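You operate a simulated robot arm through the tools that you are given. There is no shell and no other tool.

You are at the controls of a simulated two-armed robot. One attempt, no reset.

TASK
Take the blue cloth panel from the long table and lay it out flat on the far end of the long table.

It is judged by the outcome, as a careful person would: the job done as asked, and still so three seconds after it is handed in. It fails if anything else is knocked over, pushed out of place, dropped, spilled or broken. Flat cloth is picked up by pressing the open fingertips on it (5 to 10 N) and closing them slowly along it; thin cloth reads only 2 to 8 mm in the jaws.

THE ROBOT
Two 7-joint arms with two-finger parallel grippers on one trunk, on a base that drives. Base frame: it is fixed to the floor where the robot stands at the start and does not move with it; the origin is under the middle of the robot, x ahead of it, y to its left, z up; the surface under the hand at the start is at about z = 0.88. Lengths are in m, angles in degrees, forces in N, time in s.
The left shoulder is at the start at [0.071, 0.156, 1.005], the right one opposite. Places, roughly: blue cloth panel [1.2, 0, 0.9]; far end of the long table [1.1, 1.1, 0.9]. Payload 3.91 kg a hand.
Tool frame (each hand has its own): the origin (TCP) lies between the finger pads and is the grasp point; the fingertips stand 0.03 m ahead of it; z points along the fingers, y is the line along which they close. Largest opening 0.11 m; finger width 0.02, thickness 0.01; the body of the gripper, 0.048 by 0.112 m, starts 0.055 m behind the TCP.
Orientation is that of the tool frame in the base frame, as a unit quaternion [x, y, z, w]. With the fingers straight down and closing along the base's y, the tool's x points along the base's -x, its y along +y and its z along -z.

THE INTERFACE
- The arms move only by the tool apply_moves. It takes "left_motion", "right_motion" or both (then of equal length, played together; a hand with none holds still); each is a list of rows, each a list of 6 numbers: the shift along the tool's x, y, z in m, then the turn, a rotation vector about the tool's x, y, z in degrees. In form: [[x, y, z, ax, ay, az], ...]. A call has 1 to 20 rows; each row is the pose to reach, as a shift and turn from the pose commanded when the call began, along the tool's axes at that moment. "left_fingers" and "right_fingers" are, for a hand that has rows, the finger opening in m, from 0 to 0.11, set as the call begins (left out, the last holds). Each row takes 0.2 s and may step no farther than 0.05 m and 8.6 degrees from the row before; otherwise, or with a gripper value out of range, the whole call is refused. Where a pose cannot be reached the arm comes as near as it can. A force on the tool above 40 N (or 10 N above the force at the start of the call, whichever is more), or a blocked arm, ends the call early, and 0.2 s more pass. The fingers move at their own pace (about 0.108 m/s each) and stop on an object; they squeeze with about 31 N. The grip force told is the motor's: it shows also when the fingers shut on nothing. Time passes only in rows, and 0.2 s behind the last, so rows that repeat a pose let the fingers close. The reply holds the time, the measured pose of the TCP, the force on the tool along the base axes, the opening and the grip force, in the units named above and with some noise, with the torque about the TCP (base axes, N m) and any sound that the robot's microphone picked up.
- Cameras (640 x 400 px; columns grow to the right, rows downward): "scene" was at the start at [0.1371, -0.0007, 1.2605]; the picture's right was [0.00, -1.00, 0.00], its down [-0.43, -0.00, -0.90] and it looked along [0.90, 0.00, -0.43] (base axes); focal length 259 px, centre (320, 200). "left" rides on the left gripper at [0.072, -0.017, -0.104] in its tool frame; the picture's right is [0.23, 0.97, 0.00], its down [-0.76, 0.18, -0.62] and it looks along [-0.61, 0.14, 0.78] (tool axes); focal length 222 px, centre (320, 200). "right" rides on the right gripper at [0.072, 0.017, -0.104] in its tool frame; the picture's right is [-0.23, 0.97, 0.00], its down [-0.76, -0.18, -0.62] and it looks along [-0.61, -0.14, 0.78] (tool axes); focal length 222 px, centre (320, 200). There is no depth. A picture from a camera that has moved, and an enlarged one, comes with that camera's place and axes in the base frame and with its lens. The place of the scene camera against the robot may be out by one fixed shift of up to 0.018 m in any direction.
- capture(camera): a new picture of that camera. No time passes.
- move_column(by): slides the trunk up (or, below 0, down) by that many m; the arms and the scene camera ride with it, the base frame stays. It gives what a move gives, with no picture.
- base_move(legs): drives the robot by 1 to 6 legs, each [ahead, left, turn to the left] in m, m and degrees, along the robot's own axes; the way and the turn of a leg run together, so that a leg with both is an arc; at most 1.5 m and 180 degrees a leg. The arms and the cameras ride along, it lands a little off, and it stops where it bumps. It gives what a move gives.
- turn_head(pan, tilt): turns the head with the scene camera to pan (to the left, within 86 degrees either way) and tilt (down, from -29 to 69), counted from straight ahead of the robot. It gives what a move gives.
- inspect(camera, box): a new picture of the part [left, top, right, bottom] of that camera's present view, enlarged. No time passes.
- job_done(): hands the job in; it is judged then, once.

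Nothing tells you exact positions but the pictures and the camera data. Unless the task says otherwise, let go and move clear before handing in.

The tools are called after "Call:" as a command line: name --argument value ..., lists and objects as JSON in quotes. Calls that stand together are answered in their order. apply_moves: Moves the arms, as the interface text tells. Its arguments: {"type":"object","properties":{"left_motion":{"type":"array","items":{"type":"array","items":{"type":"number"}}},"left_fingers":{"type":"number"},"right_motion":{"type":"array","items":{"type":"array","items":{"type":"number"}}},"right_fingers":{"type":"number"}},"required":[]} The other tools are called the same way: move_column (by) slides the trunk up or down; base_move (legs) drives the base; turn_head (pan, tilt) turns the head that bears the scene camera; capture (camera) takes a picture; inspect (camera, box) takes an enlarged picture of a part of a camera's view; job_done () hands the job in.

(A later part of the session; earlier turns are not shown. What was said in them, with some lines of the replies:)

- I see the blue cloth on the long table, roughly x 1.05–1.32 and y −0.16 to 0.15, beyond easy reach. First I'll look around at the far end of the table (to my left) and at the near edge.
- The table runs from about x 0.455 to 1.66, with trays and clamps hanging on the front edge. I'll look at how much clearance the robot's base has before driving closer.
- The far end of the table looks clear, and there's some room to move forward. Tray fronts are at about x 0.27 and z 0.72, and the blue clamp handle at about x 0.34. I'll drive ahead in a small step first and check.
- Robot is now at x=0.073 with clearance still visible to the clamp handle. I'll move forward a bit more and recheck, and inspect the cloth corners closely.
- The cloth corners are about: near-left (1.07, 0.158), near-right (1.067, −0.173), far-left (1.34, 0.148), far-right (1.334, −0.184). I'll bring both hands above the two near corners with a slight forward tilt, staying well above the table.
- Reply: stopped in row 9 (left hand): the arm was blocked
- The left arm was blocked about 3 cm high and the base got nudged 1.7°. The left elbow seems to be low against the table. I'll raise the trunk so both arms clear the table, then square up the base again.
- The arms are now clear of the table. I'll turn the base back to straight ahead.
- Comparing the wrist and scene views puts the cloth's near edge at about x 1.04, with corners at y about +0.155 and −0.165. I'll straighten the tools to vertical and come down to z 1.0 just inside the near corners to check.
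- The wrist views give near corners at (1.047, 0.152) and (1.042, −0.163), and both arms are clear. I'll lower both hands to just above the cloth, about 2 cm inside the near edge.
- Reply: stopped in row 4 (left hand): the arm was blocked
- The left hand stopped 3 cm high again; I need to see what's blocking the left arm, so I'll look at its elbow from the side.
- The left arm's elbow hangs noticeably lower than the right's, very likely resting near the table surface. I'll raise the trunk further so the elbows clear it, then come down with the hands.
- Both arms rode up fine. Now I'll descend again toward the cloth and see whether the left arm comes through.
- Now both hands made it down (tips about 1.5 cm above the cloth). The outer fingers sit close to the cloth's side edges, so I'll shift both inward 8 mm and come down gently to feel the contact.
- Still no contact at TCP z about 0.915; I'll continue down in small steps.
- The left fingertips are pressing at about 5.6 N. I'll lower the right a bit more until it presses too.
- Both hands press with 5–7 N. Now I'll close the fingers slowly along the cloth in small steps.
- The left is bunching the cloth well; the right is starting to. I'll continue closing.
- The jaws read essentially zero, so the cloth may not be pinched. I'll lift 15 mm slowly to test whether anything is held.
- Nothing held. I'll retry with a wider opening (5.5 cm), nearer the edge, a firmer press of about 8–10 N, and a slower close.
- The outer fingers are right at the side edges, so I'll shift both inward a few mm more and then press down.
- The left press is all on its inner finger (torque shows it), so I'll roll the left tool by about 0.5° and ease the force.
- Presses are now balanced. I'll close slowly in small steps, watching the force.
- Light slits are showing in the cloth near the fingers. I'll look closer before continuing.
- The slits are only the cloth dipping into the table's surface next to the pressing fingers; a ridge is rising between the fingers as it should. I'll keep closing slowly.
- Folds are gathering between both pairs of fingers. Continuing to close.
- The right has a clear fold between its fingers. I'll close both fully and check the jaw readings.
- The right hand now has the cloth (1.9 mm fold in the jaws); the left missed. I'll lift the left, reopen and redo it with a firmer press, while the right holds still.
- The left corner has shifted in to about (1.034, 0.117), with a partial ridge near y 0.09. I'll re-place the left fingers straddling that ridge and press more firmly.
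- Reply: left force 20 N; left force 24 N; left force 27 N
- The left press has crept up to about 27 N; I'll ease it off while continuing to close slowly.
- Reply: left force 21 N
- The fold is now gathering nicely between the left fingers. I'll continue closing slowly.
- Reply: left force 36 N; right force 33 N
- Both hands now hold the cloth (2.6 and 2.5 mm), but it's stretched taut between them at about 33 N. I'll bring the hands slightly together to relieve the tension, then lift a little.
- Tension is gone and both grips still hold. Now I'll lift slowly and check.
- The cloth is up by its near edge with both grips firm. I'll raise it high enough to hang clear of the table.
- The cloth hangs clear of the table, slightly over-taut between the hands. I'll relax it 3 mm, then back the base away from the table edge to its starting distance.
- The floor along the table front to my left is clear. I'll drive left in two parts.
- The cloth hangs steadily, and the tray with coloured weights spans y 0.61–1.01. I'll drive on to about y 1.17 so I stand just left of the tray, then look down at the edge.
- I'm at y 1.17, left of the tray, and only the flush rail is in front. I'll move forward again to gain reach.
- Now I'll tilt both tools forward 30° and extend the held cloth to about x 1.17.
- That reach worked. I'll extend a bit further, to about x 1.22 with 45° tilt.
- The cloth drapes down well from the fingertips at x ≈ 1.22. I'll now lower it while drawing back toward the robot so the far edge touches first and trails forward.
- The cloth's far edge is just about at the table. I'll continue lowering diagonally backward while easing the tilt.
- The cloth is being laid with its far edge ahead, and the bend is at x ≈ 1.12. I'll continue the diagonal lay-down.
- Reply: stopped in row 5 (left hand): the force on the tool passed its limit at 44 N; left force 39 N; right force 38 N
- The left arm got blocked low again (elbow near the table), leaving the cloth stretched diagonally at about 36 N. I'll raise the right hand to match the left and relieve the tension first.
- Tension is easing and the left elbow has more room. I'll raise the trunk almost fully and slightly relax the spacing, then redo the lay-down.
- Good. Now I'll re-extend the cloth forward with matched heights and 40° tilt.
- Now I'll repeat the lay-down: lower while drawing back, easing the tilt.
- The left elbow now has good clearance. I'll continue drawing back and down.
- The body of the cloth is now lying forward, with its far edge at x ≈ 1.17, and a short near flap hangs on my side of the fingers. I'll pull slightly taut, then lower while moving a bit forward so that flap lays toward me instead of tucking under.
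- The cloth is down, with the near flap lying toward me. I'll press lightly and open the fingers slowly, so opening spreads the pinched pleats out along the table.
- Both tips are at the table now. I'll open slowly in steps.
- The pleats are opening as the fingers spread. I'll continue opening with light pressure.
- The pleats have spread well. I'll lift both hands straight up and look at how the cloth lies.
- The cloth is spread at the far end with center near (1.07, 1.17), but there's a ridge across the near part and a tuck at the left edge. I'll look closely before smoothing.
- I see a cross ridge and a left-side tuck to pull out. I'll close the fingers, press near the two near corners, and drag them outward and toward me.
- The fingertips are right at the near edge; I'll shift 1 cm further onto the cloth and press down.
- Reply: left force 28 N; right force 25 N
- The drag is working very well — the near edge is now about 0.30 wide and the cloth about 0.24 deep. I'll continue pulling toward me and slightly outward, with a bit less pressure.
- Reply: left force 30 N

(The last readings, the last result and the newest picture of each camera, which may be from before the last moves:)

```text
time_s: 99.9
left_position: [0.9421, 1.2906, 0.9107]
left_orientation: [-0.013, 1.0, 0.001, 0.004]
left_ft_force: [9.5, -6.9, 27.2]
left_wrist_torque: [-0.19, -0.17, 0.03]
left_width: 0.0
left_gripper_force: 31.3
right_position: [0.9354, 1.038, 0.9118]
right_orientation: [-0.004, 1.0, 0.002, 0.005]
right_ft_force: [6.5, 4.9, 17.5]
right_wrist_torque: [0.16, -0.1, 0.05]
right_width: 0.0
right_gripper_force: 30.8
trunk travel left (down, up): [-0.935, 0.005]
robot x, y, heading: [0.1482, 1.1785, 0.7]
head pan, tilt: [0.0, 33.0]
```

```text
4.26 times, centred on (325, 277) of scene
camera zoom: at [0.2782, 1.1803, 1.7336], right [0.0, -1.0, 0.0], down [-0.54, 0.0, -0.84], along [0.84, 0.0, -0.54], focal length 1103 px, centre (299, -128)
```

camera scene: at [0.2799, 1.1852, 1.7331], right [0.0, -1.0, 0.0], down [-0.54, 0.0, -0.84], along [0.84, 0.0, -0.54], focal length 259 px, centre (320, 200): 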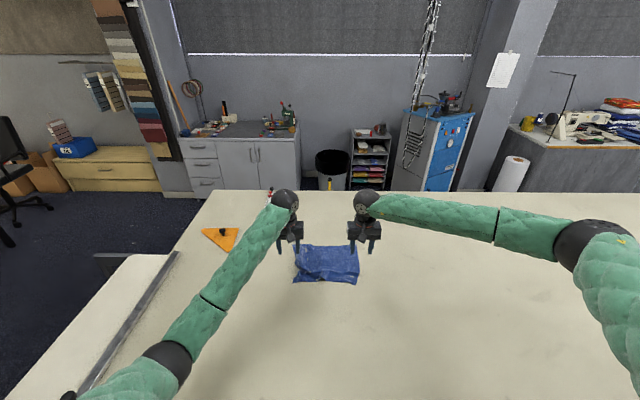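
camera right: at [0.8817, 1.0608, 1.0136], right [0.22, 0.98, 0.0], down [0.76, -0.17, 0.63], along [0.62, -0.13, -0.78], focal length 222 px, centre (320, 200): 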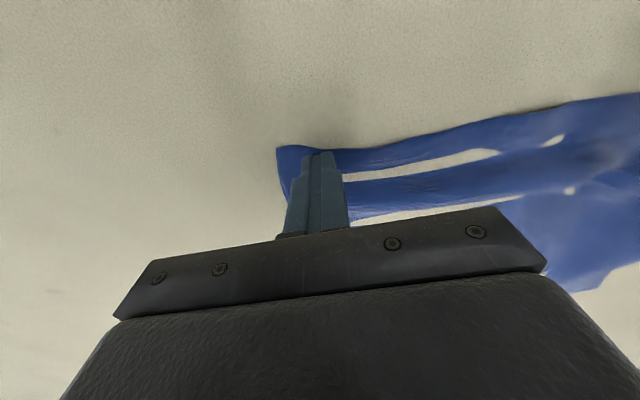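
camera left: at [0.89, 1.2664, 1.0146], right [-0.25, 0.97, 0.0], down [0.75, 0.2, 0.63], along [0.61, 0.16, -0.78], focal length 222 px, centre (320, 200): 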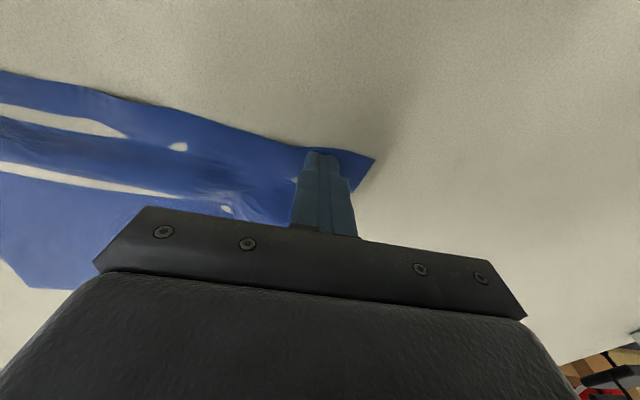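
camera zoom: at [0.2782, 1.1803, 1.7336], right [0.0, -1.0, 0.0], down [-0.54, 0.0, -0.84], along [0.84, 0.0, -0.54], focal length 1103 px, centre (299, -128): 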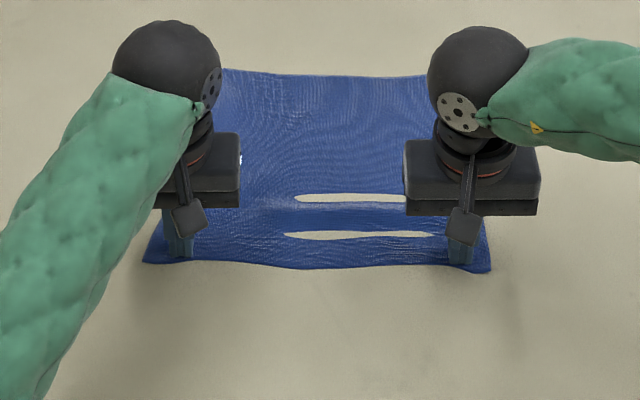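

Nearly flat now, about 0.31 × 0.25 m. One more small pull toward me, then lift and look.

Call:
apply_moves --left_motion '[[0.004, 0.001, -0.0008, 0, 0, 0], [0.008, 0.002, -0.0008, 0, 0, 0], [0.012, 0.003, -0.0008, 0, 0, 0], [0.012, 0.003, -0.0008, 0, 0, 0]]' --right_motion '[[0.004, -0.001, -0.0002, 0, 0, 0], [0.008, -0.002, -0.0002, 0, 0, 0], [0.012, -0.003, -0.0002, 0, 0, 0], [0.012, -0.003, -0.0002, 0, 0, 0]]'

Call:
apply_moves --left_motion '[[0, 0, -0.005, 0, 0, 0], [0, 0, -0.02, 0, 0, 0], [0, 0.01, -0.05, 0, 0, 0], [0, 0.03, -0.09, 0, 0, 0], [0.01, 0.05, -0.13, 0, 0, 0], [0.02, 0.07, -0.17, 0, 0, 0]]' --right_motion '[[0, 0, -0.005, 0, 0, 0], [0, 0, -0.02, 0, 0, 0], [0, -0.01, -0.05, 0, 0, 0], [0, -0.03, -0.09, 0, 0, 0], [0.01, -0.05, -0.13, 0, 0, 0], [0.02, -0.07, -0.17, 0, 0, 0]]'

Call:
capture --camera "scene"

Call:
inspect --camera "scene" --box '[260, 230, 390, 311]'

Call:
capture --camera "left"

Call:
capture --camera "right"

```text
time_s: 100.9
left_position: [0.9314, 1.293, 0.9116]
left_orientation: [-0.013, 1.0, 0.002, 0.004]
left_ft_force: [7.7, -9.6, 19.5]
left_wrist_torque: [-0.28, -0.17, 0.05]
left_width: 0.0001
left_gripper_force: 31.1
right_position: [0.9242, 1.0339, 0.9114]
right_orientation: [-0.005, 1.0, 0.001, 0.004]
right_ft_force: [4.8, 6.1, 13.9]
right_wrist_torque: [0.22, -0.15, 0.01]
right_width: 0.0
right_gripper_force: 30.3
trunk travel left (down, up): [-0.935, 0.005]
robot x, y, heading: [0.1494, 1.1796, 0.5]
head pan, tilt: [0.0, 33.0]
```

```text
time_s: 102.3
left_position: [0.9091, 1.3628, 1.0805]
left_orientation: [-0.013, 1.0, 0.001, 0.003]
left_ft_force: [-1.0, 0.3, -0.4]
left_wrist_torque: [0.01, -0.03, 0.04]
left_width: 0.0003
left_gripper_force: 31.7
right_position: [0.9017, 0.9647, 1.0808]
right_orientation: [-0.005, 1.0, -0.001, 0.003]
right_ft_force: [-0.2, -0.4, -0.3]
right_wrist_torque: [-0.02, -0.02, -0.01]
right_width: 0.0
right_gripper_force: 31.0
trunk travel left (down, up): [-0.935, 0.005]
robot x, y, heading: [0.1445, 1.1802, 0.1]
head pan, tilt: [0.0, 33.0]
```

```text
taken
camera scene: at [0.2792, 1.1826, 1.7333], right [0.01, -1.0, 0.0], down [-0.54, 0.0, -0.84], along [0.84, 0.0, -0.54], focal length 259 px, centre (320, 200)
```

scene: 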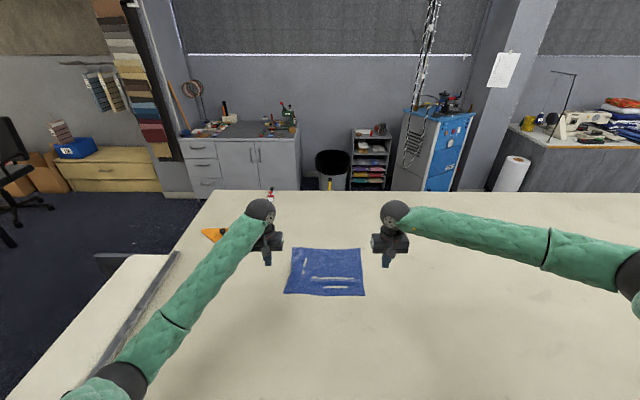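

```text
4.92 times, centred on (325, 270) of scene
camera zoom: at [0.2792, 1.1826, 1.7333], right [0.01, -1.0, 0.0], down [-0.54, 0.0, -0.84], along [0.84, 0.0, -0.54], focal length 1276 px, centre (295, -147)
```

zoom: 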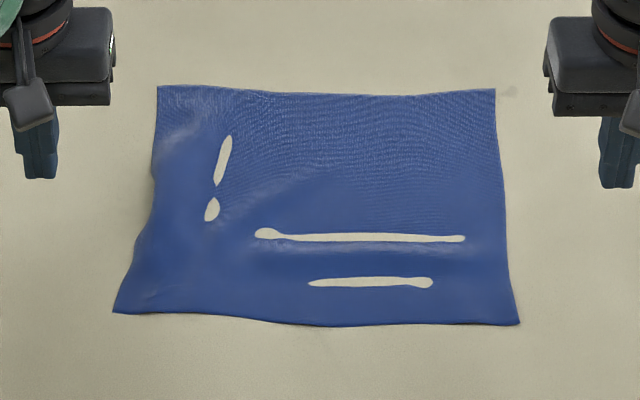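

```text
taken
camera left: at [0.8363, 1.3424, 1.1841], right [-0.25, 0.97, 0.0], down [0.75, 0.19, 0.63], along [0.61, 0.16, -0.78], focal length 222 px, centre (320, 200)
```

left: 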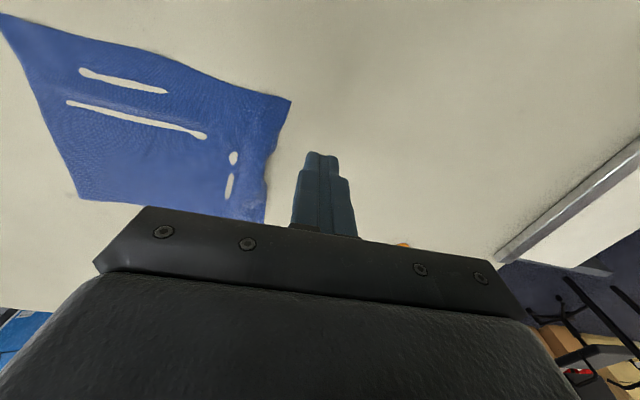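

```text
taken
camera right: at [0.828, 0.982, 1.1829], right [0.22, 0.98, 0.0], down [0.76, -0.17, 0.63], along [0.61, -0.14, -0.78], focal length 222 px, centre (320, 200)
```

right: 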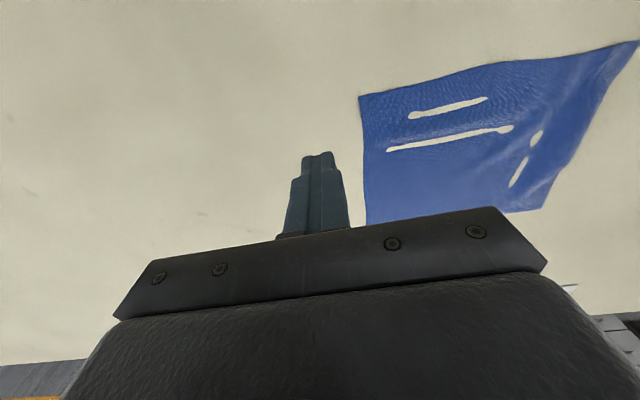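

The cloth is now laid out almost to its full size (about 0.31 × 0.25 m), centered near (1.03, 1.16). I'll inspect the remaining small waves more closely.

Call:
inspect --camera "right" --box '[340, 30, 640, 218]'

Call:
inspect --camera "left" --box '[0, 10, 310, 204]'

```text
2.13 times, centred on (490, 124) of right
camera zoom: at [0.828, 0.982, 1.1829], right [0.22, 0.98, 0.0], down [0.76, -0.17, 0.63], along [0.61, -0.14, -0.78], focal length 473 px, centre (-42, 362)
```

zoom: 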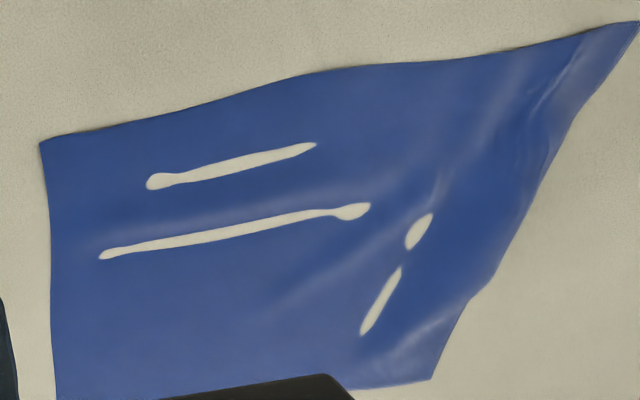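

```text
2.06 times, centred on (155, 107) of left
camera zoom: at [0.8363, 1.3424, 1.1841], right [-0.25, 0.97, 0.0], down [0.75, 0.19, 0.63], along [0.61, 0.16, -0.78], focal length 458 px, centre (660, 392)
```

zoom: 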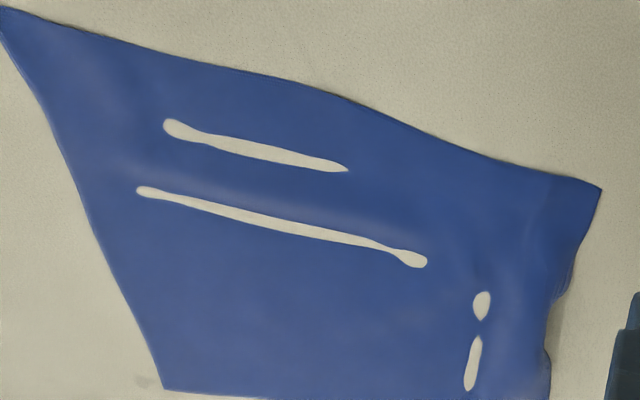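

The remaining waves are small: one across the near third and one along the left edge. One more gentle smoothing pass: press near the left and right edges and ease them apart.

Call:
apply_moves --left_motion '[[-0.036, -0.0187, 0.01, 0, 0, 0], [-0.072, -0.0374, 0.02, 0, 0, 0], [-0.108, -0.0561, 0.03, 0, 0, 0], [-0.1442, -0.0748, 0.05, 0, 0, 0], [-0.1442, -0.0748, 0.09, 0, 0, 0], [-0.1442, -0.0748, 0.13, 0, 0, 0], [-0.1442, -0.0748, 0.155, 0, 0, 0], [-0.1442, -0.0748, 0.155, 0, 0, 0]]' --right_motion '[[-0.037, 0.0134, 0.01, 0, 0, 0], [-0.0743, 0.0268, 0.02, 0, 0, 0], [-0.1115, 0.04, 0.03, 0, 0, 0], [-0.1486, 0.0535, 0.05, 0, 0, 0], [-0.1486, 0.0535, 0.09, 0, 0, 0], [-0.1486, 0.0535, 0.13, 0, 0, 0], [-0.1486, 0.0535, 0.155, 0, 0, 0], [-0.1486, 0.0535, 0.155, 0, 0, 0]]'

Call:
capture --camera "left"

Call:
capture --camera "right"

Call:
inspect --camera "scene" --box '[250, 220, 400, 314]'

```text
time_s: 104.1
left_position: [1.0566, 1.2914, 0.9278]
left_orientation: [-0.013, 1.0, 0.001, 0.004]
left_ft_force: [0.0, -0.2, 0.1]
left_wrist_torque: [0.01, -0.02, -0.02]
left_width: 0.0
left_gripper_force: 31.0
right_position: [1.053, 1.0193, 0.9247]
right_orientation: [-0.004, 1.0, 0.001, 0.004]
right_ft_force: [0.3, 0.3, 0.5]
right_wrist_torque: [0.03, -0.01, -0.01]
right_width: 0.0
right_gripper_force: 31.0
trunk travel left (down, up): [-0.935, 0.005]
robot x, y, heading: [0.1482, 1.1787, 0.4]
head pan, tilt: [0.0, 33.0]
```

```text
taken
camera left: at [0.9845, 1.2727, 1.031], right [-0.25, 0.97, 0.0], down [0.75, 0.19, 0.63], along [0.61, 0.16, -0.78], focal length 222 px, centre (320, 200)
```

left: 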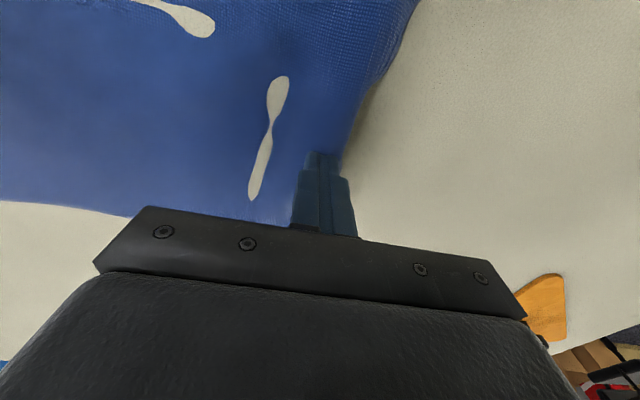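

```text
taken
camera right: at [0.9789, 1.0358, 1.0278], right [0.22, 0.98, 0.0], down [0.76, -0.17, 0.63], along [0.61, -0.13, -0.78], focal length 222 px, centre (320, 200)
```

right: 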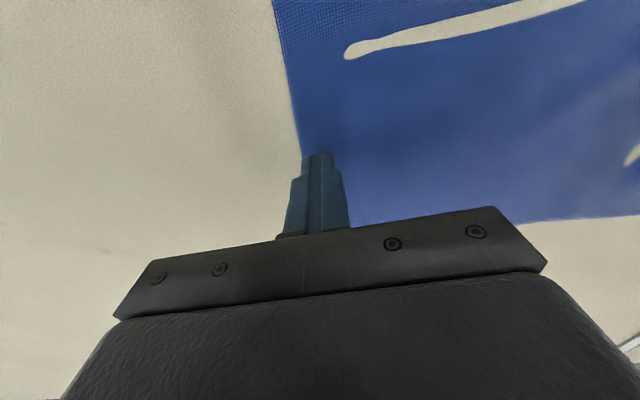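

```text
4.26 times, centred on (325, 267) of scene
camera zoom: at [0.2798, 1.1804, 1.7335], right [0.0, -1.0, 0.0], down [-0.54, 0.0, -0.84], along [0.84, 0.0, -0.54], focal length 1103 px, centre (299, -85)
```

zoom: 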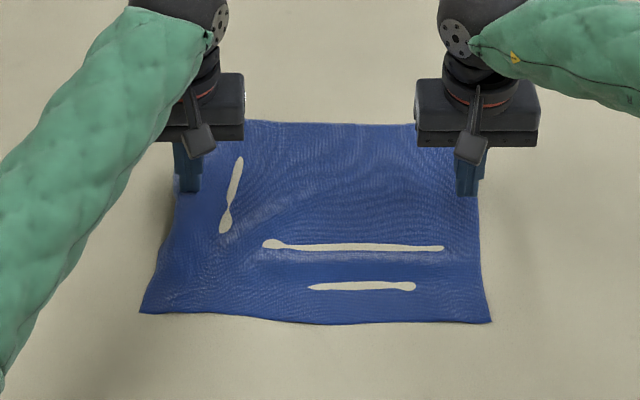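

Call:
apply_moves --left_motion '[[0, -0.003, 0.006, 0, 0, 0], [0, -0.003, 0.012, 0, 0, 0], [0, -0.003, 0.0165, 0, 0, 0], [0, -0.003, 0.0165, 0, 0, 0]]' --right_motion '[[0, 0.009, 0.004, 0, 0, 0], [0, 0.009, 0.009, 0, 0, 0], [0, 0.009, 0.0135, 0, 0, 0], [0, 0.009, 0.0135, 0, 0, 0]]'

```text
time_s: 105.1
left_position: [1.0559, 1.2892, 0.911]
left_orientation: [-0.014, 1.0, 0.001, 0.005]
left_ft_force: [-1.3, 3.2, 14.1]
left_wrist_torque: [0.2, 0.13, 0.0]
left_width: 0.0
left_gripper_force: 31.1
right_position: [1.053, 1.0276, 0.9122]
right_orientation: [-0.005, 1.0, 0.002, 0.005]
right_ft_force: [-0.5, -0.4, 0.7]
right_wrist_torque: [0.02, 0.0, -0.05]
right_width: 0.0002
right_gripper_force: 30.4
trunk travel left (down, up): [-0.935, 0.005]
robot x, y, heading: [0.1453, 1.1806, 0.4]
head pan, tilt: [0.0, 33.0]
```

Call:
apply_moves --left_motion '[[0, 0, 0, 0, 0, 0], [0, 0, 0, 0, 0, 0], [0, 0.003, 0, 0, 0, 0], [0, 0.006, 0, 0, 0, 0], [0, 0.009, 0, 0, 0, 0], [0, 0.011, 0, 0, 0, 0], [0, 0.011, 0, 0, 0, 0]]' --right_motion '[[0, 0, 0.001, 0, 0, 0], [0, 0, 0.0022, 0, 0, 0], [0, -0.001, 0.0025, 0, 0, 0], [0, -0.002, 0.0025, 0, 0, 0], [0, -0.003, 0.0025, 0, 0, 0], [0, -0.004, 0.0025, 0, 0, 0], [0, -0.004, 0.0025, 0, 0, 0]]'

Call:
inspect --camera "scene" --box '[250, 220, 400, 314]'

Call:
capture --camera "left"

```text
time_s: 106.7
left_position: [1.0552, 1.2994, 0.9119]
left_orientation: [-0.013, 1.0, 0.001, 0.005]
left_ft_force: [0.1, -15.2, 19.1]
left_wrist_torque: [-0.26, 0.14, 0.11]
left_width: 0.0002
left_gripper_force: 31.0
right_position: [1.0532, 1.0228, 0.9115]
right_orientation: [-0.004, 1.0, 0.002, 0.005]
right_ft_force: [-0.4, 2.7, 3.4]
right_wrist_torque: [0.05, 0.04, -0.04]
right_width: 0.0
right_gripper_force: 30.9
trunk travel left (down, up): [-0.935, 0.005]
robot x, y, heading: [0.1489, 1.1824, 0.4]
head pan, tilt: [0.0, 33.0]
```

```text
4.26 times, centred on (325, 267) of scene
camera zoom: at [0.2785, 1.1792, 1.7336], right [0.0, -1.0, 0.0], down [-0.54, 0.0, -0.84], along [0.84, 0.0, -0.54], focal length 1103 px, centre (299, -85)
```

zoom: 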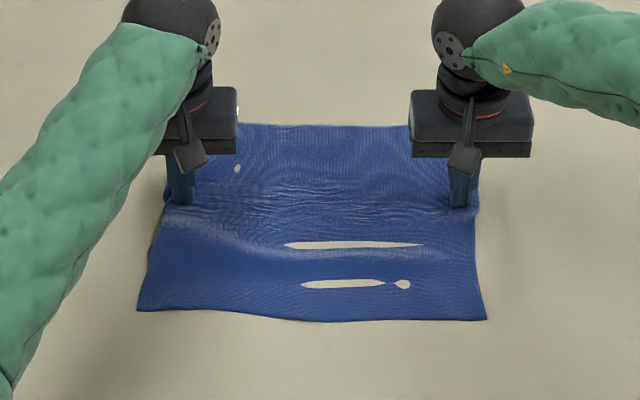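

```text
taken
camera left: at [0.9832, 1.2795, 1.0149], right [-0.25, 0.97, 0.0], down [0.75, 0.19, 0.63], along [0.61, 0.16, -0.78], focal length 222 px, centre (320, 200)
```

left: 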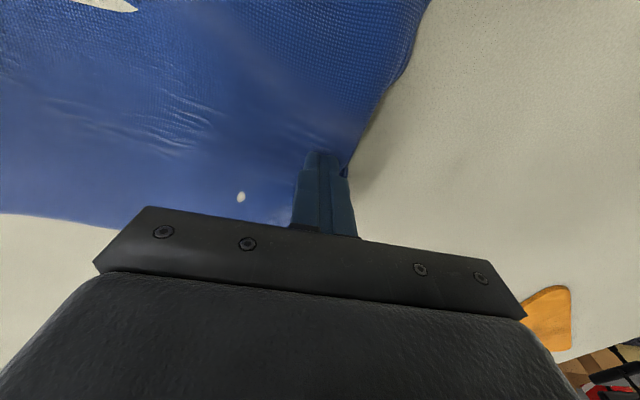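

The left-edge wave is gone. Now I'll lift, move both hands to the near edge, and pull it toward me to remove the cross ridge.

Call:
apply_moves --left_motion '[[0, 0, -0.02, 0, 0, 0], [0.02, -0.005, -0.045, 0, 0, 0], [0.055, -0.019, -0.05, 0, 0, 0], [0.092, -0.032, -0.05, 0, 0, 0], [0.1293, -0.0457, -0.05, 0, 0, 0], [0.1293, -0.0457, -0.03, 0, 0, 0], [0.1293, -0.0457, -0.012, 0, 0, 0], [0.1293, -0.0457, -0.012, 0, 0, 0]]' --right_motion '[[0, 0, -0.02, 0, 0, 0], [0.02, 0.008, -0.045, 0, 0, 0], [0.055, 0.028, -0.05, 0, 0, 0], [0.09, 0.048, -0.05, 0, 0, 0], [0.1253, 0.0683, -0.05, 0, 0, 0], [0.1253, 0.0683, -0.03, 0, 0, 0], [0.1253, 0.0683, -0.012, 0, 0, 0], [0.1253, 0.0683, -0.012, 0, 0, 0]]'

Call:
capture --camera "left"

Call:
capture --camera "right"

```text
time_s: 108.5
left_position: [0.9265, 1.2522, 0.9195]
left_orientation: [-0.013, 1.0, 0.002, 0.003]
left_ft_force: [-0.8, -0.7, -0.8]
left_wrist_torque: [0.01, -0.01, 0.02]
left_width: 0.0
left_gripper_force: 31.2
right_position: [0.9275, 1.091, 0.9229]
right_orientation: [-0.004, 1.0, 0.002, 0.004]
right_ft_force: [0.3, 0.0, -0.3]
right_wrist_torque: [0.03, 0.0, -0.02]
right_width: 0.0
right_gripper_force: 31.2
trunk travel left (down, up): [-0.935, 0.005]
robot x, y, heading: [0.1443, 1.1792, 0.3]
head pan, tilt: [0.0, 33.0]
```

```text
taken
camera left: at [0.8556, 1.2328, 1.0241], right [-0.25, 0.97, 0.0], down [0.75, 0.19, 0.63], along [0.61, 0.16, -0.78], focal length 222 px, centre (320, 200)
```

left: 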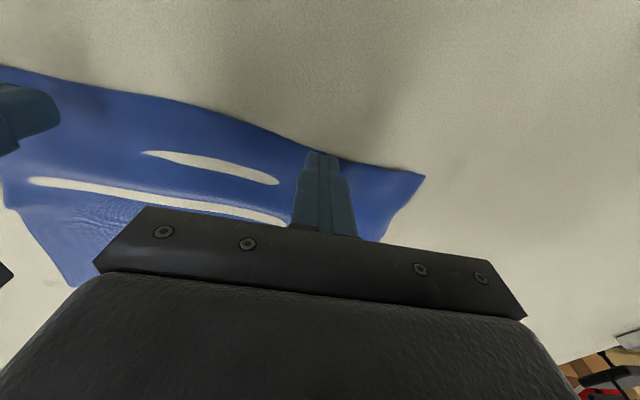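

```text
taken
camera right: at [0.8541, 1.1077, 1.0257], right [0.22, 0.98, 0.0], down [0.76, -0.17, 0.63], along [0.61, -0.13, -0.78], focal length 222 px, centre (320, 200)
```

right: 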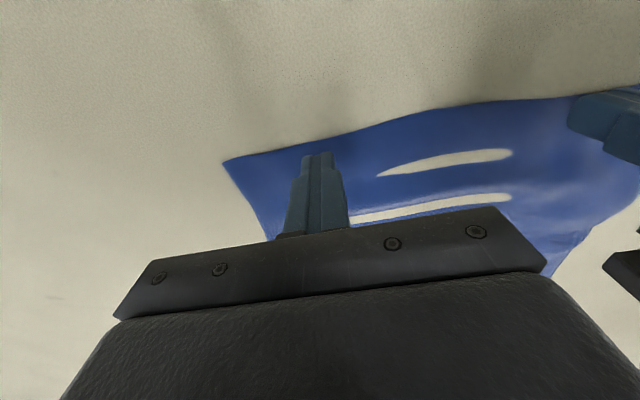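

Call:
apply_moves --left_motion '[[-0.01, 0, 0, 0, 0, 0], [-0.01, 0, 0.005, 0, 0, 0], [-0.01, 0, 0.0095, 0, 0, 0], [-0.01, 0, 0.0095, 0, 0, 0]]' --right_motion '[[-0.005, 0, 0, 0, 0, 0], [-0.005, 0, 0.006, 0, 0, 0], [-0.005, 0, 0.0125, 0, 0, 0], [-0.005, 0, 0.0125, 0, 0, 0]]'

```text
time_s: 109.5
left_position: [0.9365, 1.2522, 0.9128]
left_orientation: [-0.013, 1.0, 0.002, 0.003]
left_ft_force: [-0.6, 1.0, 0.2]
left_wrist_torque: [0.0, 0.0, -0.01]
left_width: 0.0
left_gripper_force: 31.2
right_position: [0.9341, 1.0914, 0.9113]
right_orientation: [-0.003, 1.0, 0.001, 0.004]
right_ft_force: [-0.5, -2.5, 18.2]
right_wrist_torque: [-0.11, 0.14, -0.02]
right_width: 0.0001
right_gripper_force: 31.0
trunk travel left (down, up): [-0.935, 0.005]
robot x, y, heading: [0.149, 1.1767, 0.4]
head pan, tilt: [0.0, 33.0]
```

Call:
apply_moves --left_motion '[[0, 0, 0.0015, 0, 0, 0], [0, 0, 0.003, 0, 0, 0], [0.002, 0, 0.003, 0, 0, 0], [0.005, 0, 0.003, 0, 0, 0], [0.008, 0, 0.003, 0, 0, 0], [0.01, 0, 0.003, 0, 0, 0], [0.01, 0, 0.003, 0, 0, 0]]' --right_motion '[[0, 0, -0.0005, 0, 0, 0], [0, 0, -0.0008, 0, 0, 0], [0.003, 0, -0.0008, 0, 0, 0], [0.006, 0, -0.0008, 0, 0, 0], [0.009, 0, -0.0008, 0, 0, 0], [0.012, 0, -0.0008, 0, 0, 0], [0.012, 0, -0.0008, 0, 0, 0]]'

Call:
inspect --camera "scene" --box '[250, 220, 400, 314]'

Call:
capture --camera "right"

```text
time_s: 111.0
left_position: [0.9266, 1.2521, 0.9124]
left_orientation: [-0.013, 1.0, 0.002, 0.006]
left_ft_force: [-3.3, 1.1, 10.4]
left_wrist_torque: [0.01, 0.11, 0.0]
left_width: 0.0001
left_gripper_force: 31.3
right_position: [0.9194, 1.0901, 0.9116]
right_orientation: [-0.003, 1.0, 0.001, 0.003]
right_ft_force: [-2.7, -2.4, 12.2]
right_wrist_torque: [-0.08, 0.16, -0.01]
right_width: 0.0004
right_gripper_force: 31.5
trunk travel left (down, up): [-0.935, 0.005]
robot x, y, heading: [0.1489, 1.1829, 0.3]
head pan, tilt: [0.0, 33.0]
stopped in row 7 (left hand): the force on the tool passed its limit at 41 N (the readings are from after the stop); the commanded pose is now the measured one
```

```text
4.26 times, centred on (325, 267) of scene
camera zoom: at [0.2783, 1.1804, 1.733], right [0.0, -1.0, 0.0], down [-0.54, 0.0, -0.84], along [0.84, 0.0, -0.54], focal length 1103 px, centre (299, -85)
```

zoom: 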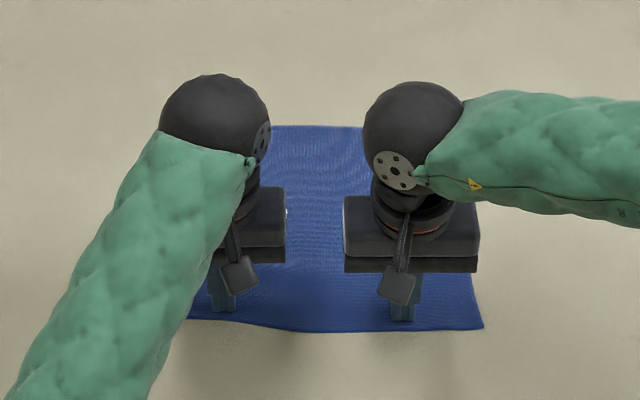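

```text
taken
camera right: at [0.8458, 1.1075, 1.0138], right [0.22, 0.98, 0.0], down [0.76, -0.17, 0.63], along [0.62, -0.14, -0.78], focal length 222 px, centre (320, 200)
```

right: 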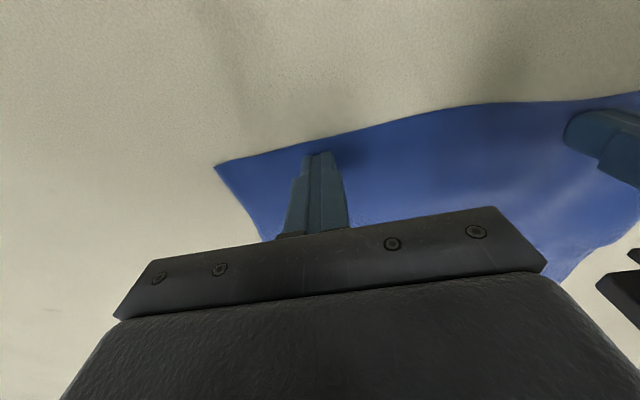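

The slits and ridge are gone — the cloth looks flat. I'll lift both hands straight up and clear, then check.

Call:
apply_moves --left_motion '[[0, 0, -0.005, 0, 0, 0], [0, 0, -0.02, 0, 0, 0], [0, 0, -0.05, 0, 0, 0], [0, 0.02, -0.09, 0, 0, 0], [0.01, 0.05, -0.13, 0, 0, 0], [0.03, 0.08, -0.16, 0, 0, 0], [0.05, 0.11, -0.18, 0, 0, 0]]' --right_motion '[[0, 0, -0.005, 0, 0, 0], [0, 0, -0.02, 0, 0, 0], [0, 0, -0.05, 0, 0, 0], [0, -0.02, -0.09, 0, 0, 0], [0.01, -0.05, -0.13, 0, 0, 0], [0.03, -0.08, -0.16, 0, 0, 0], [0.05, -0.11, -0.18, 0, 0, 0]]'

Call:
capture --camera "scene"

Call:
inspect --camera "scene" --box '[260, 230, 390, 311]'

Call:
capture --camera "left"

Call:
capture --camera "right"

```text
refused: row 5 steps farther than a row can; nothing moved
```

```text
taken
camera scene: at [0.2783, 1.1804, 1.733], right [0.0, -1.0, 0.0], down [-0.54, 0.0, -0.84], along [0.84, 0.0, -0.54], focal length 259 px, centre (320, 200)
```

scene: 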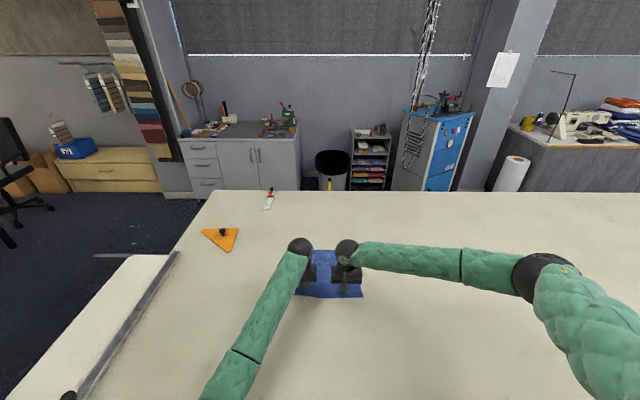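

```text
4.92 times, centred on (325, 270) of scene
camera zoom: at [0.2783, 1.1804, 1.733], right [0.0, -1.0, 0.0], down [-0.54, 0.0, -0.84], along [0.84, 0.0, -0.54], focal length 1276 px, centre (295, -147)
```

zoom: 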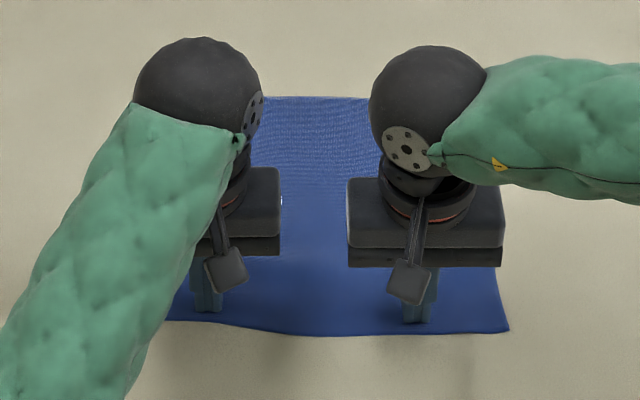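

```text
taken
camera left: at [0.8563, 1.2323, 1.0145], right [-0.25, 0.97, 0.0], down [0.75, 0.2, 0.63], along [0.61, 0.16, -0.77], focal length 222 px, centre (320, 200)
```

left: 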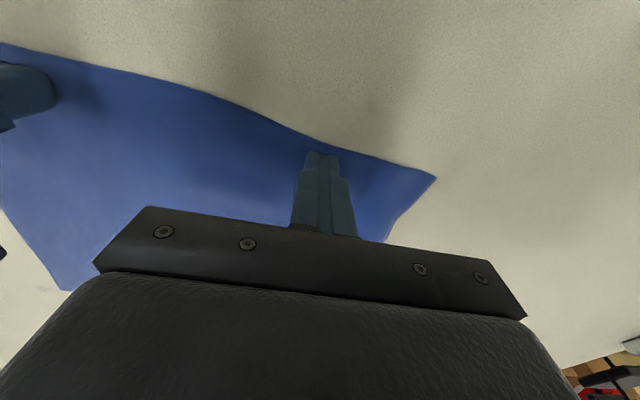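

```text
taken
camera right: at [0.8458, 1.1075, 1.0138], right [0.22, 0.98, 0.0], down [0.76, -0.17, 0.63], along [0.62, -0.14, -0.78], focal length 222 px, centre (320, 200)
```

right: 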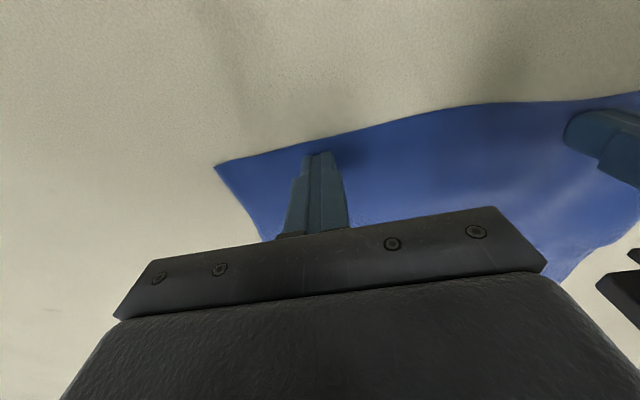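

The lift was refused for too large a step, so nothing moved. I'll repeat it with smaller steps.

Call:
apply_moves --left_motion '[[0, 0, -0.005, 0, 0, 0], [0, 0, -0.02, 0, 0, 0], [0, 0, -0.05, 0, 0, 0], [0, 0.015, -0.085, 0, 0, 0], [0.01, 0.04, -0.115, 0, 0, 0], [0.025, 0.07, -0.14, 0, 0, 0], [0.04, 0.1, -0.165, 0, 0, 0]]' --right_motion '[[0, 0, -0.005, 0, 0, 0], [0, 0, -0.02, 0, 0, 0], [0, 0, -0.05, 0, 0, 0], [0, -0.015, -0.085, 0, 0, 0], [0.01, -0.04, -0.115, 0, 0, 0], [0.025, -0.07, -0.14, 0, 0, 0], [0.04, -0.1, -0.165, 0, 0, 0]]'

Call:
capture --camera "scene"

Call:
inspect --camera "scene" --box '[260, 230, 390, 311]'

Call:
capture --camera "left"

Call:
capture --camera "right"

```text
time_s: 112.6
left_position: [0.8822, 1.3508, 1.0755]
left_orientation: [-0.013, 1.0, 0.003, 0.005]
left_ft_force: [1.0, -0.1, -0.3]
left_wrist_torque: [0.01, -0.07, -0.02]
left_width: 0.0001
left_gripper_force: 30.7
right_position: [0.8774, 0.99, 1.0771]
right_orientation: [-0.005, 1.0, 0.002, 0.004]
right_ft_force: [0.1, -0.5, -0.4]
right_wrist_torque: [0.0, -0.01, 0.03]
right_width: 0.0
right_gripper_force: 30.7
trunk travel left (down, up): [-0.935, 0.005]
robot x, y, heading: [0.1465, 1.1813, 0.5]
head pan, tilt: [0.0, 33.0]
```

```text
taken
camera scene: at [0.2784, 1.1792, 1.7335], right [0.0, -1.0, 0.0], down [-0.54, 0.0, -0.84], along [0.84, 0.0, -0.54], focal length 259 px, centre (320, 200)
```

scene: 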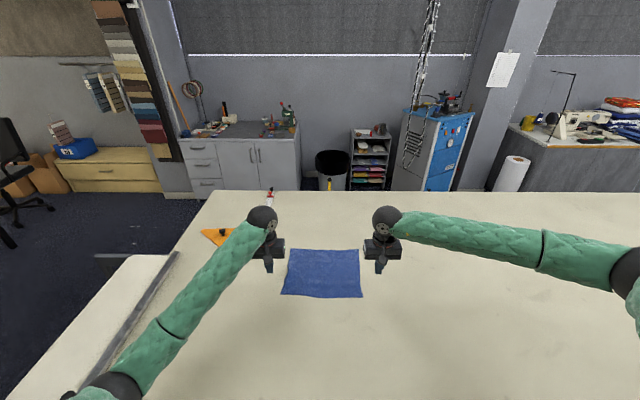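

```text
4.92 times, centred on (325, 270) of scene
camera zoom: at [0.2784, 1.1792, 1.7335], right [0.0, -1.0, 0.0], down [-0.54, 0.0, -0.84], along [0.84, 0.0, -0.54], focal length 1276 px, centre (295, -147)
```

zoom: 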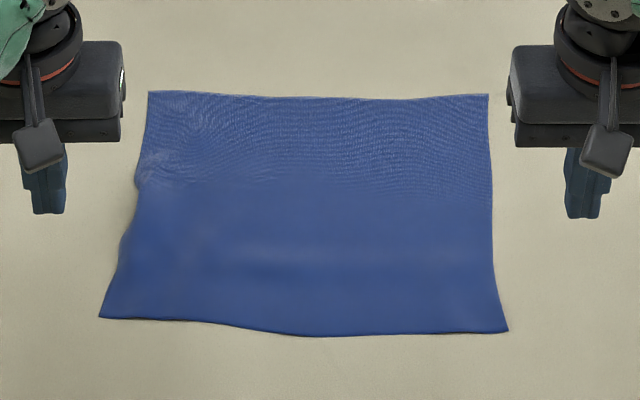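

```text
taken
camera left: at [0.8103, 1.3307, 1.1778], right [-0.25, 0.97, 0.0], down [0.75, 0.19, 0.63], along [0.61, 0.16, -0.78], focal length 222 px, centre (320, 200)
```

left: 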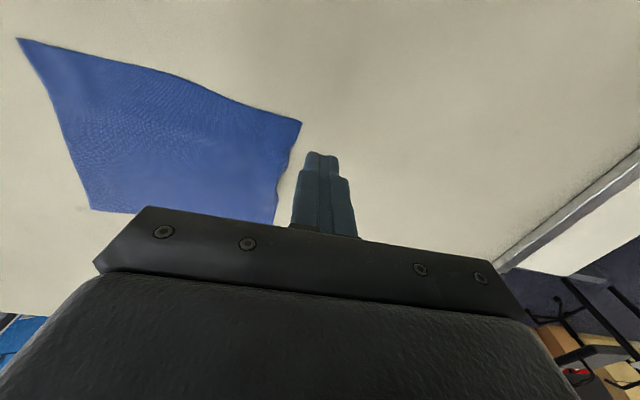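

```text
taken
camera right: at [0.8045, 1.0066, 1.1789], right [0.22, 0.98, 0.0], down [0.76, -0.17, 0.63], along [0.61, -0.13, -0.78], focal length 222 px, centre (320, 200)
```

right: 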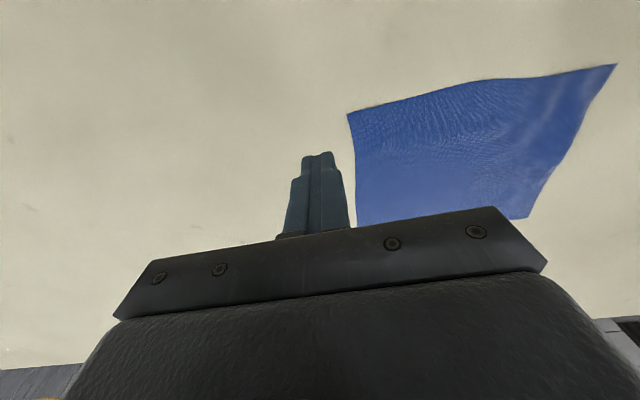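

The cloth now lies flat with no ridges, centered near (1.02, 1.16), full size. I'll raise the hands further, back the base off a little, and do a final check of the cloth and the items on the table front.

Call:
apply_moves --left_motion '[[0, 0.01, -0.04, 0, 0, 0], [0.01, 0.02, -0.08, 0, 0, 0], [0.02, 0.03, -0.12, 0, 0, 0]]' --right_motion '[[0, -0.01, -0.04, 0, 0, 0], [0.01, -0.02, -0.08, 0, 0, 0], [0.02, -0.03, -0.12, 0, 0, 0]]' --left_fingers 0.05 --right_fingers 0.05

Call:
base_move --legs '[[-0.13, 0, 0]]'

Call:
capture --camera "scene"

Call:
inspect --camera "scene" --box '[250, 210, 390, 298]'

Call:
turn_head --pan 0 --tilt 60

Call:
capture --camera "scene"

```text
time_s: 113.4
left_position: [0.8605, 1.3788, 1.1928]
left_orientation: [-0.012, 1.0, 0.002, 0.005]
left_ft_force: [-0.1, -0.2, -0.1]
left_wrist_torque: [0.0, 0.01, 0.02]
left_width: 0.0499
left_gripper_force: 0.0
right_position: [0.8595, 0.9604, 1.1935]
right_orientation: [-0.003, 1.0, 0.002, 0.003]
right_ft_force: [0.0, -0.8, -0.3]
right_wrist_torque: [0.02, -0.01, 0.01]
right_width: 0.0501
right_gripper_force: 0.1
trunk travel left (down, up): [-0.935, 0.005]
robot x, y, heading: [0.1466, 1.1874, 0.2]
head pan, tilt: [0.0, 33.0]
```

```text
time_s: 114.7
left_position: [0.7302, 1.379, 1.1929]
left_orientation: [-0.014, 1.0, 0.001, 0.004]
left_ft_force: [-0.2, 0.4, 0.1]
left_wrist_torque: [0.04, 0.02, 0.02]
left_width: 0.0503
left_gripper_force: 0.0
right_position: [0.7292, 0.9605, 1.1933]
right_orientation: [-0.005, 1.0, 0.001, 0.004]
right_ft_force: [-0.3, -0.3, -0.8]
right_wrist_torque: [0.0, 0.02, -0.01]
right_width: 0.0499
right_gripper_force: 0.0
trunk travel left (down, up): [-0.935, 0.005]
robot x, y, heading: [0.0126, 1.1796, 0.2]
head pan, tilt: [0.0, 33.0]
```

```text
taken
camera scene: at [0.1493, 1.18, 1.7331], right [0.01, -1.0, 0.0], down [-0.55, 0.0, -0.84], along [0.84, 0.01, -0.55], focal length 259 px, centre (320, 200)
```

scene: 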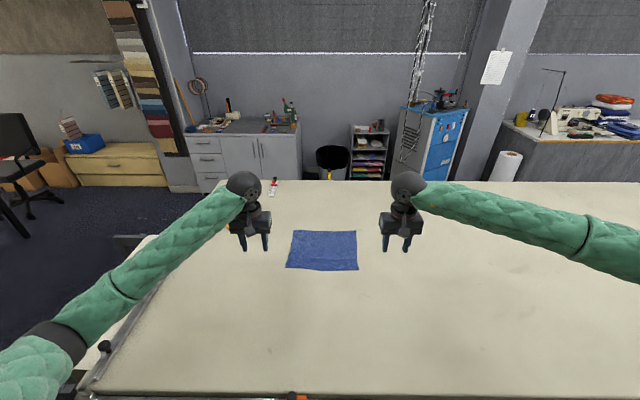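

```text
4.55 times, centred on (320, 254) of scene
camera zoom: at [0.1493, 1.18, 1.7331], right [0.01, -1.0, 0.0], down [-0.55, 0.0, -0.84], along [0.84, 0.01, -0.55], focal length 1178 px, centre (320, -46)
```

zoom: 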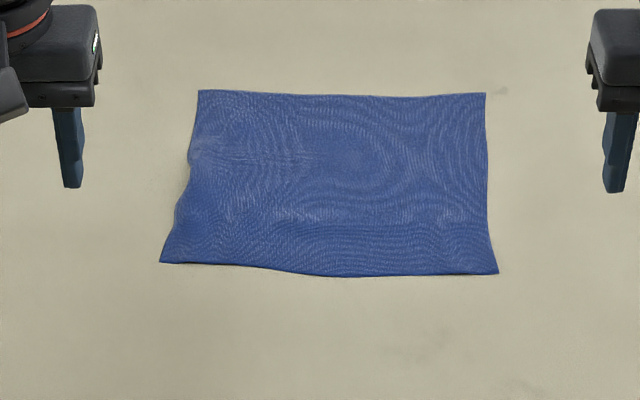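

```text
time_s: 115.6
left_position: [0.7295, 1.3795, 1.1924]
left_orientation: [-0.014, 1.0, 0.002, 0.005]
left_ft_force: [0.0, 0.0, -0.1]
left_wrist_torque: [0.01, 0.01, -0.01]
left_width: 0.0502
left_gripper_force: 0.1
right_position: [0.7278, 0.9605, 1.1934]
right_orientation: [-0.004, 1.0, 0.001, 0.004]
right_ft_force: [0.3, -0.3, -0.4]
right_wrist_torque: [-0.03, 0.04, 0.0]
right_width: 0.0499
right_gripper_force: 0.0
trunk travel left (down, up): [-0.935, 0.005]
robot x, y, heading: [0.0124, 1.1786, 0.4]
head pan, tilt: [0.0, 60.0]
```

```text
taken
camera scene: at [0.1266, 1.1799, 1.6959], right [0.01, -1.0, 0.0], down [-0.87, -0.01, -0.5], along [0.5, 0.0, -0.87], focal length 259 px, centre (320, 200)
```

scene: 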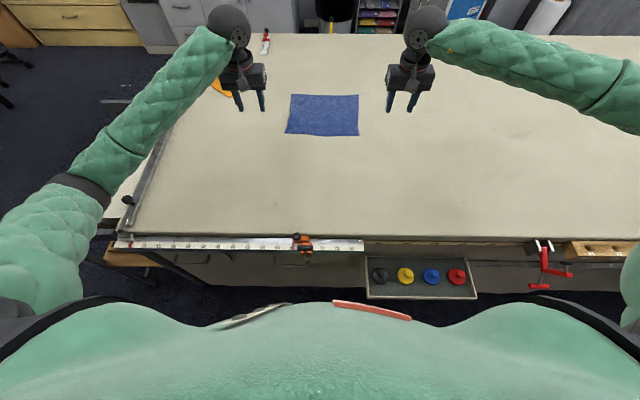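

The blue cloth lies flat at the far end of the long table, released. The hands are clear, and the tray, clamps and ruler in view look undisturbed, so I'm handing in the job.

Call:
job_done

```text
The job is handed in.
```

The blue cloth panel is now lying flat on the far end of the long table, and I've handed the job in. By my camera estimates it is centred near (1.02, 1.16) and spread to about its original 0.31 × 0.25 m. The ridges left over from laying it down have been pulled out.

- **Position:** the centre is about 0.1 m from the rough place given (1.1, 1.1), slightly nearer the robot.
- **On the way:** the left arm was blocked several times, probably by its elbow touching the table. The base was nudged slightly each time, so I raised the trunk almost fully. The arm touched nothing else that I could see.
- **Surroundings:** in the last picture the tray of weights, the clamps and the ruler at that end looked undisturbed. I did not look again at the right-hand tray or the clamp near the starting point after driving away.

Both hands let go and were backed clear before hand-in. The last picture before then, taken a few seconds after release, showed the cloth still flat.
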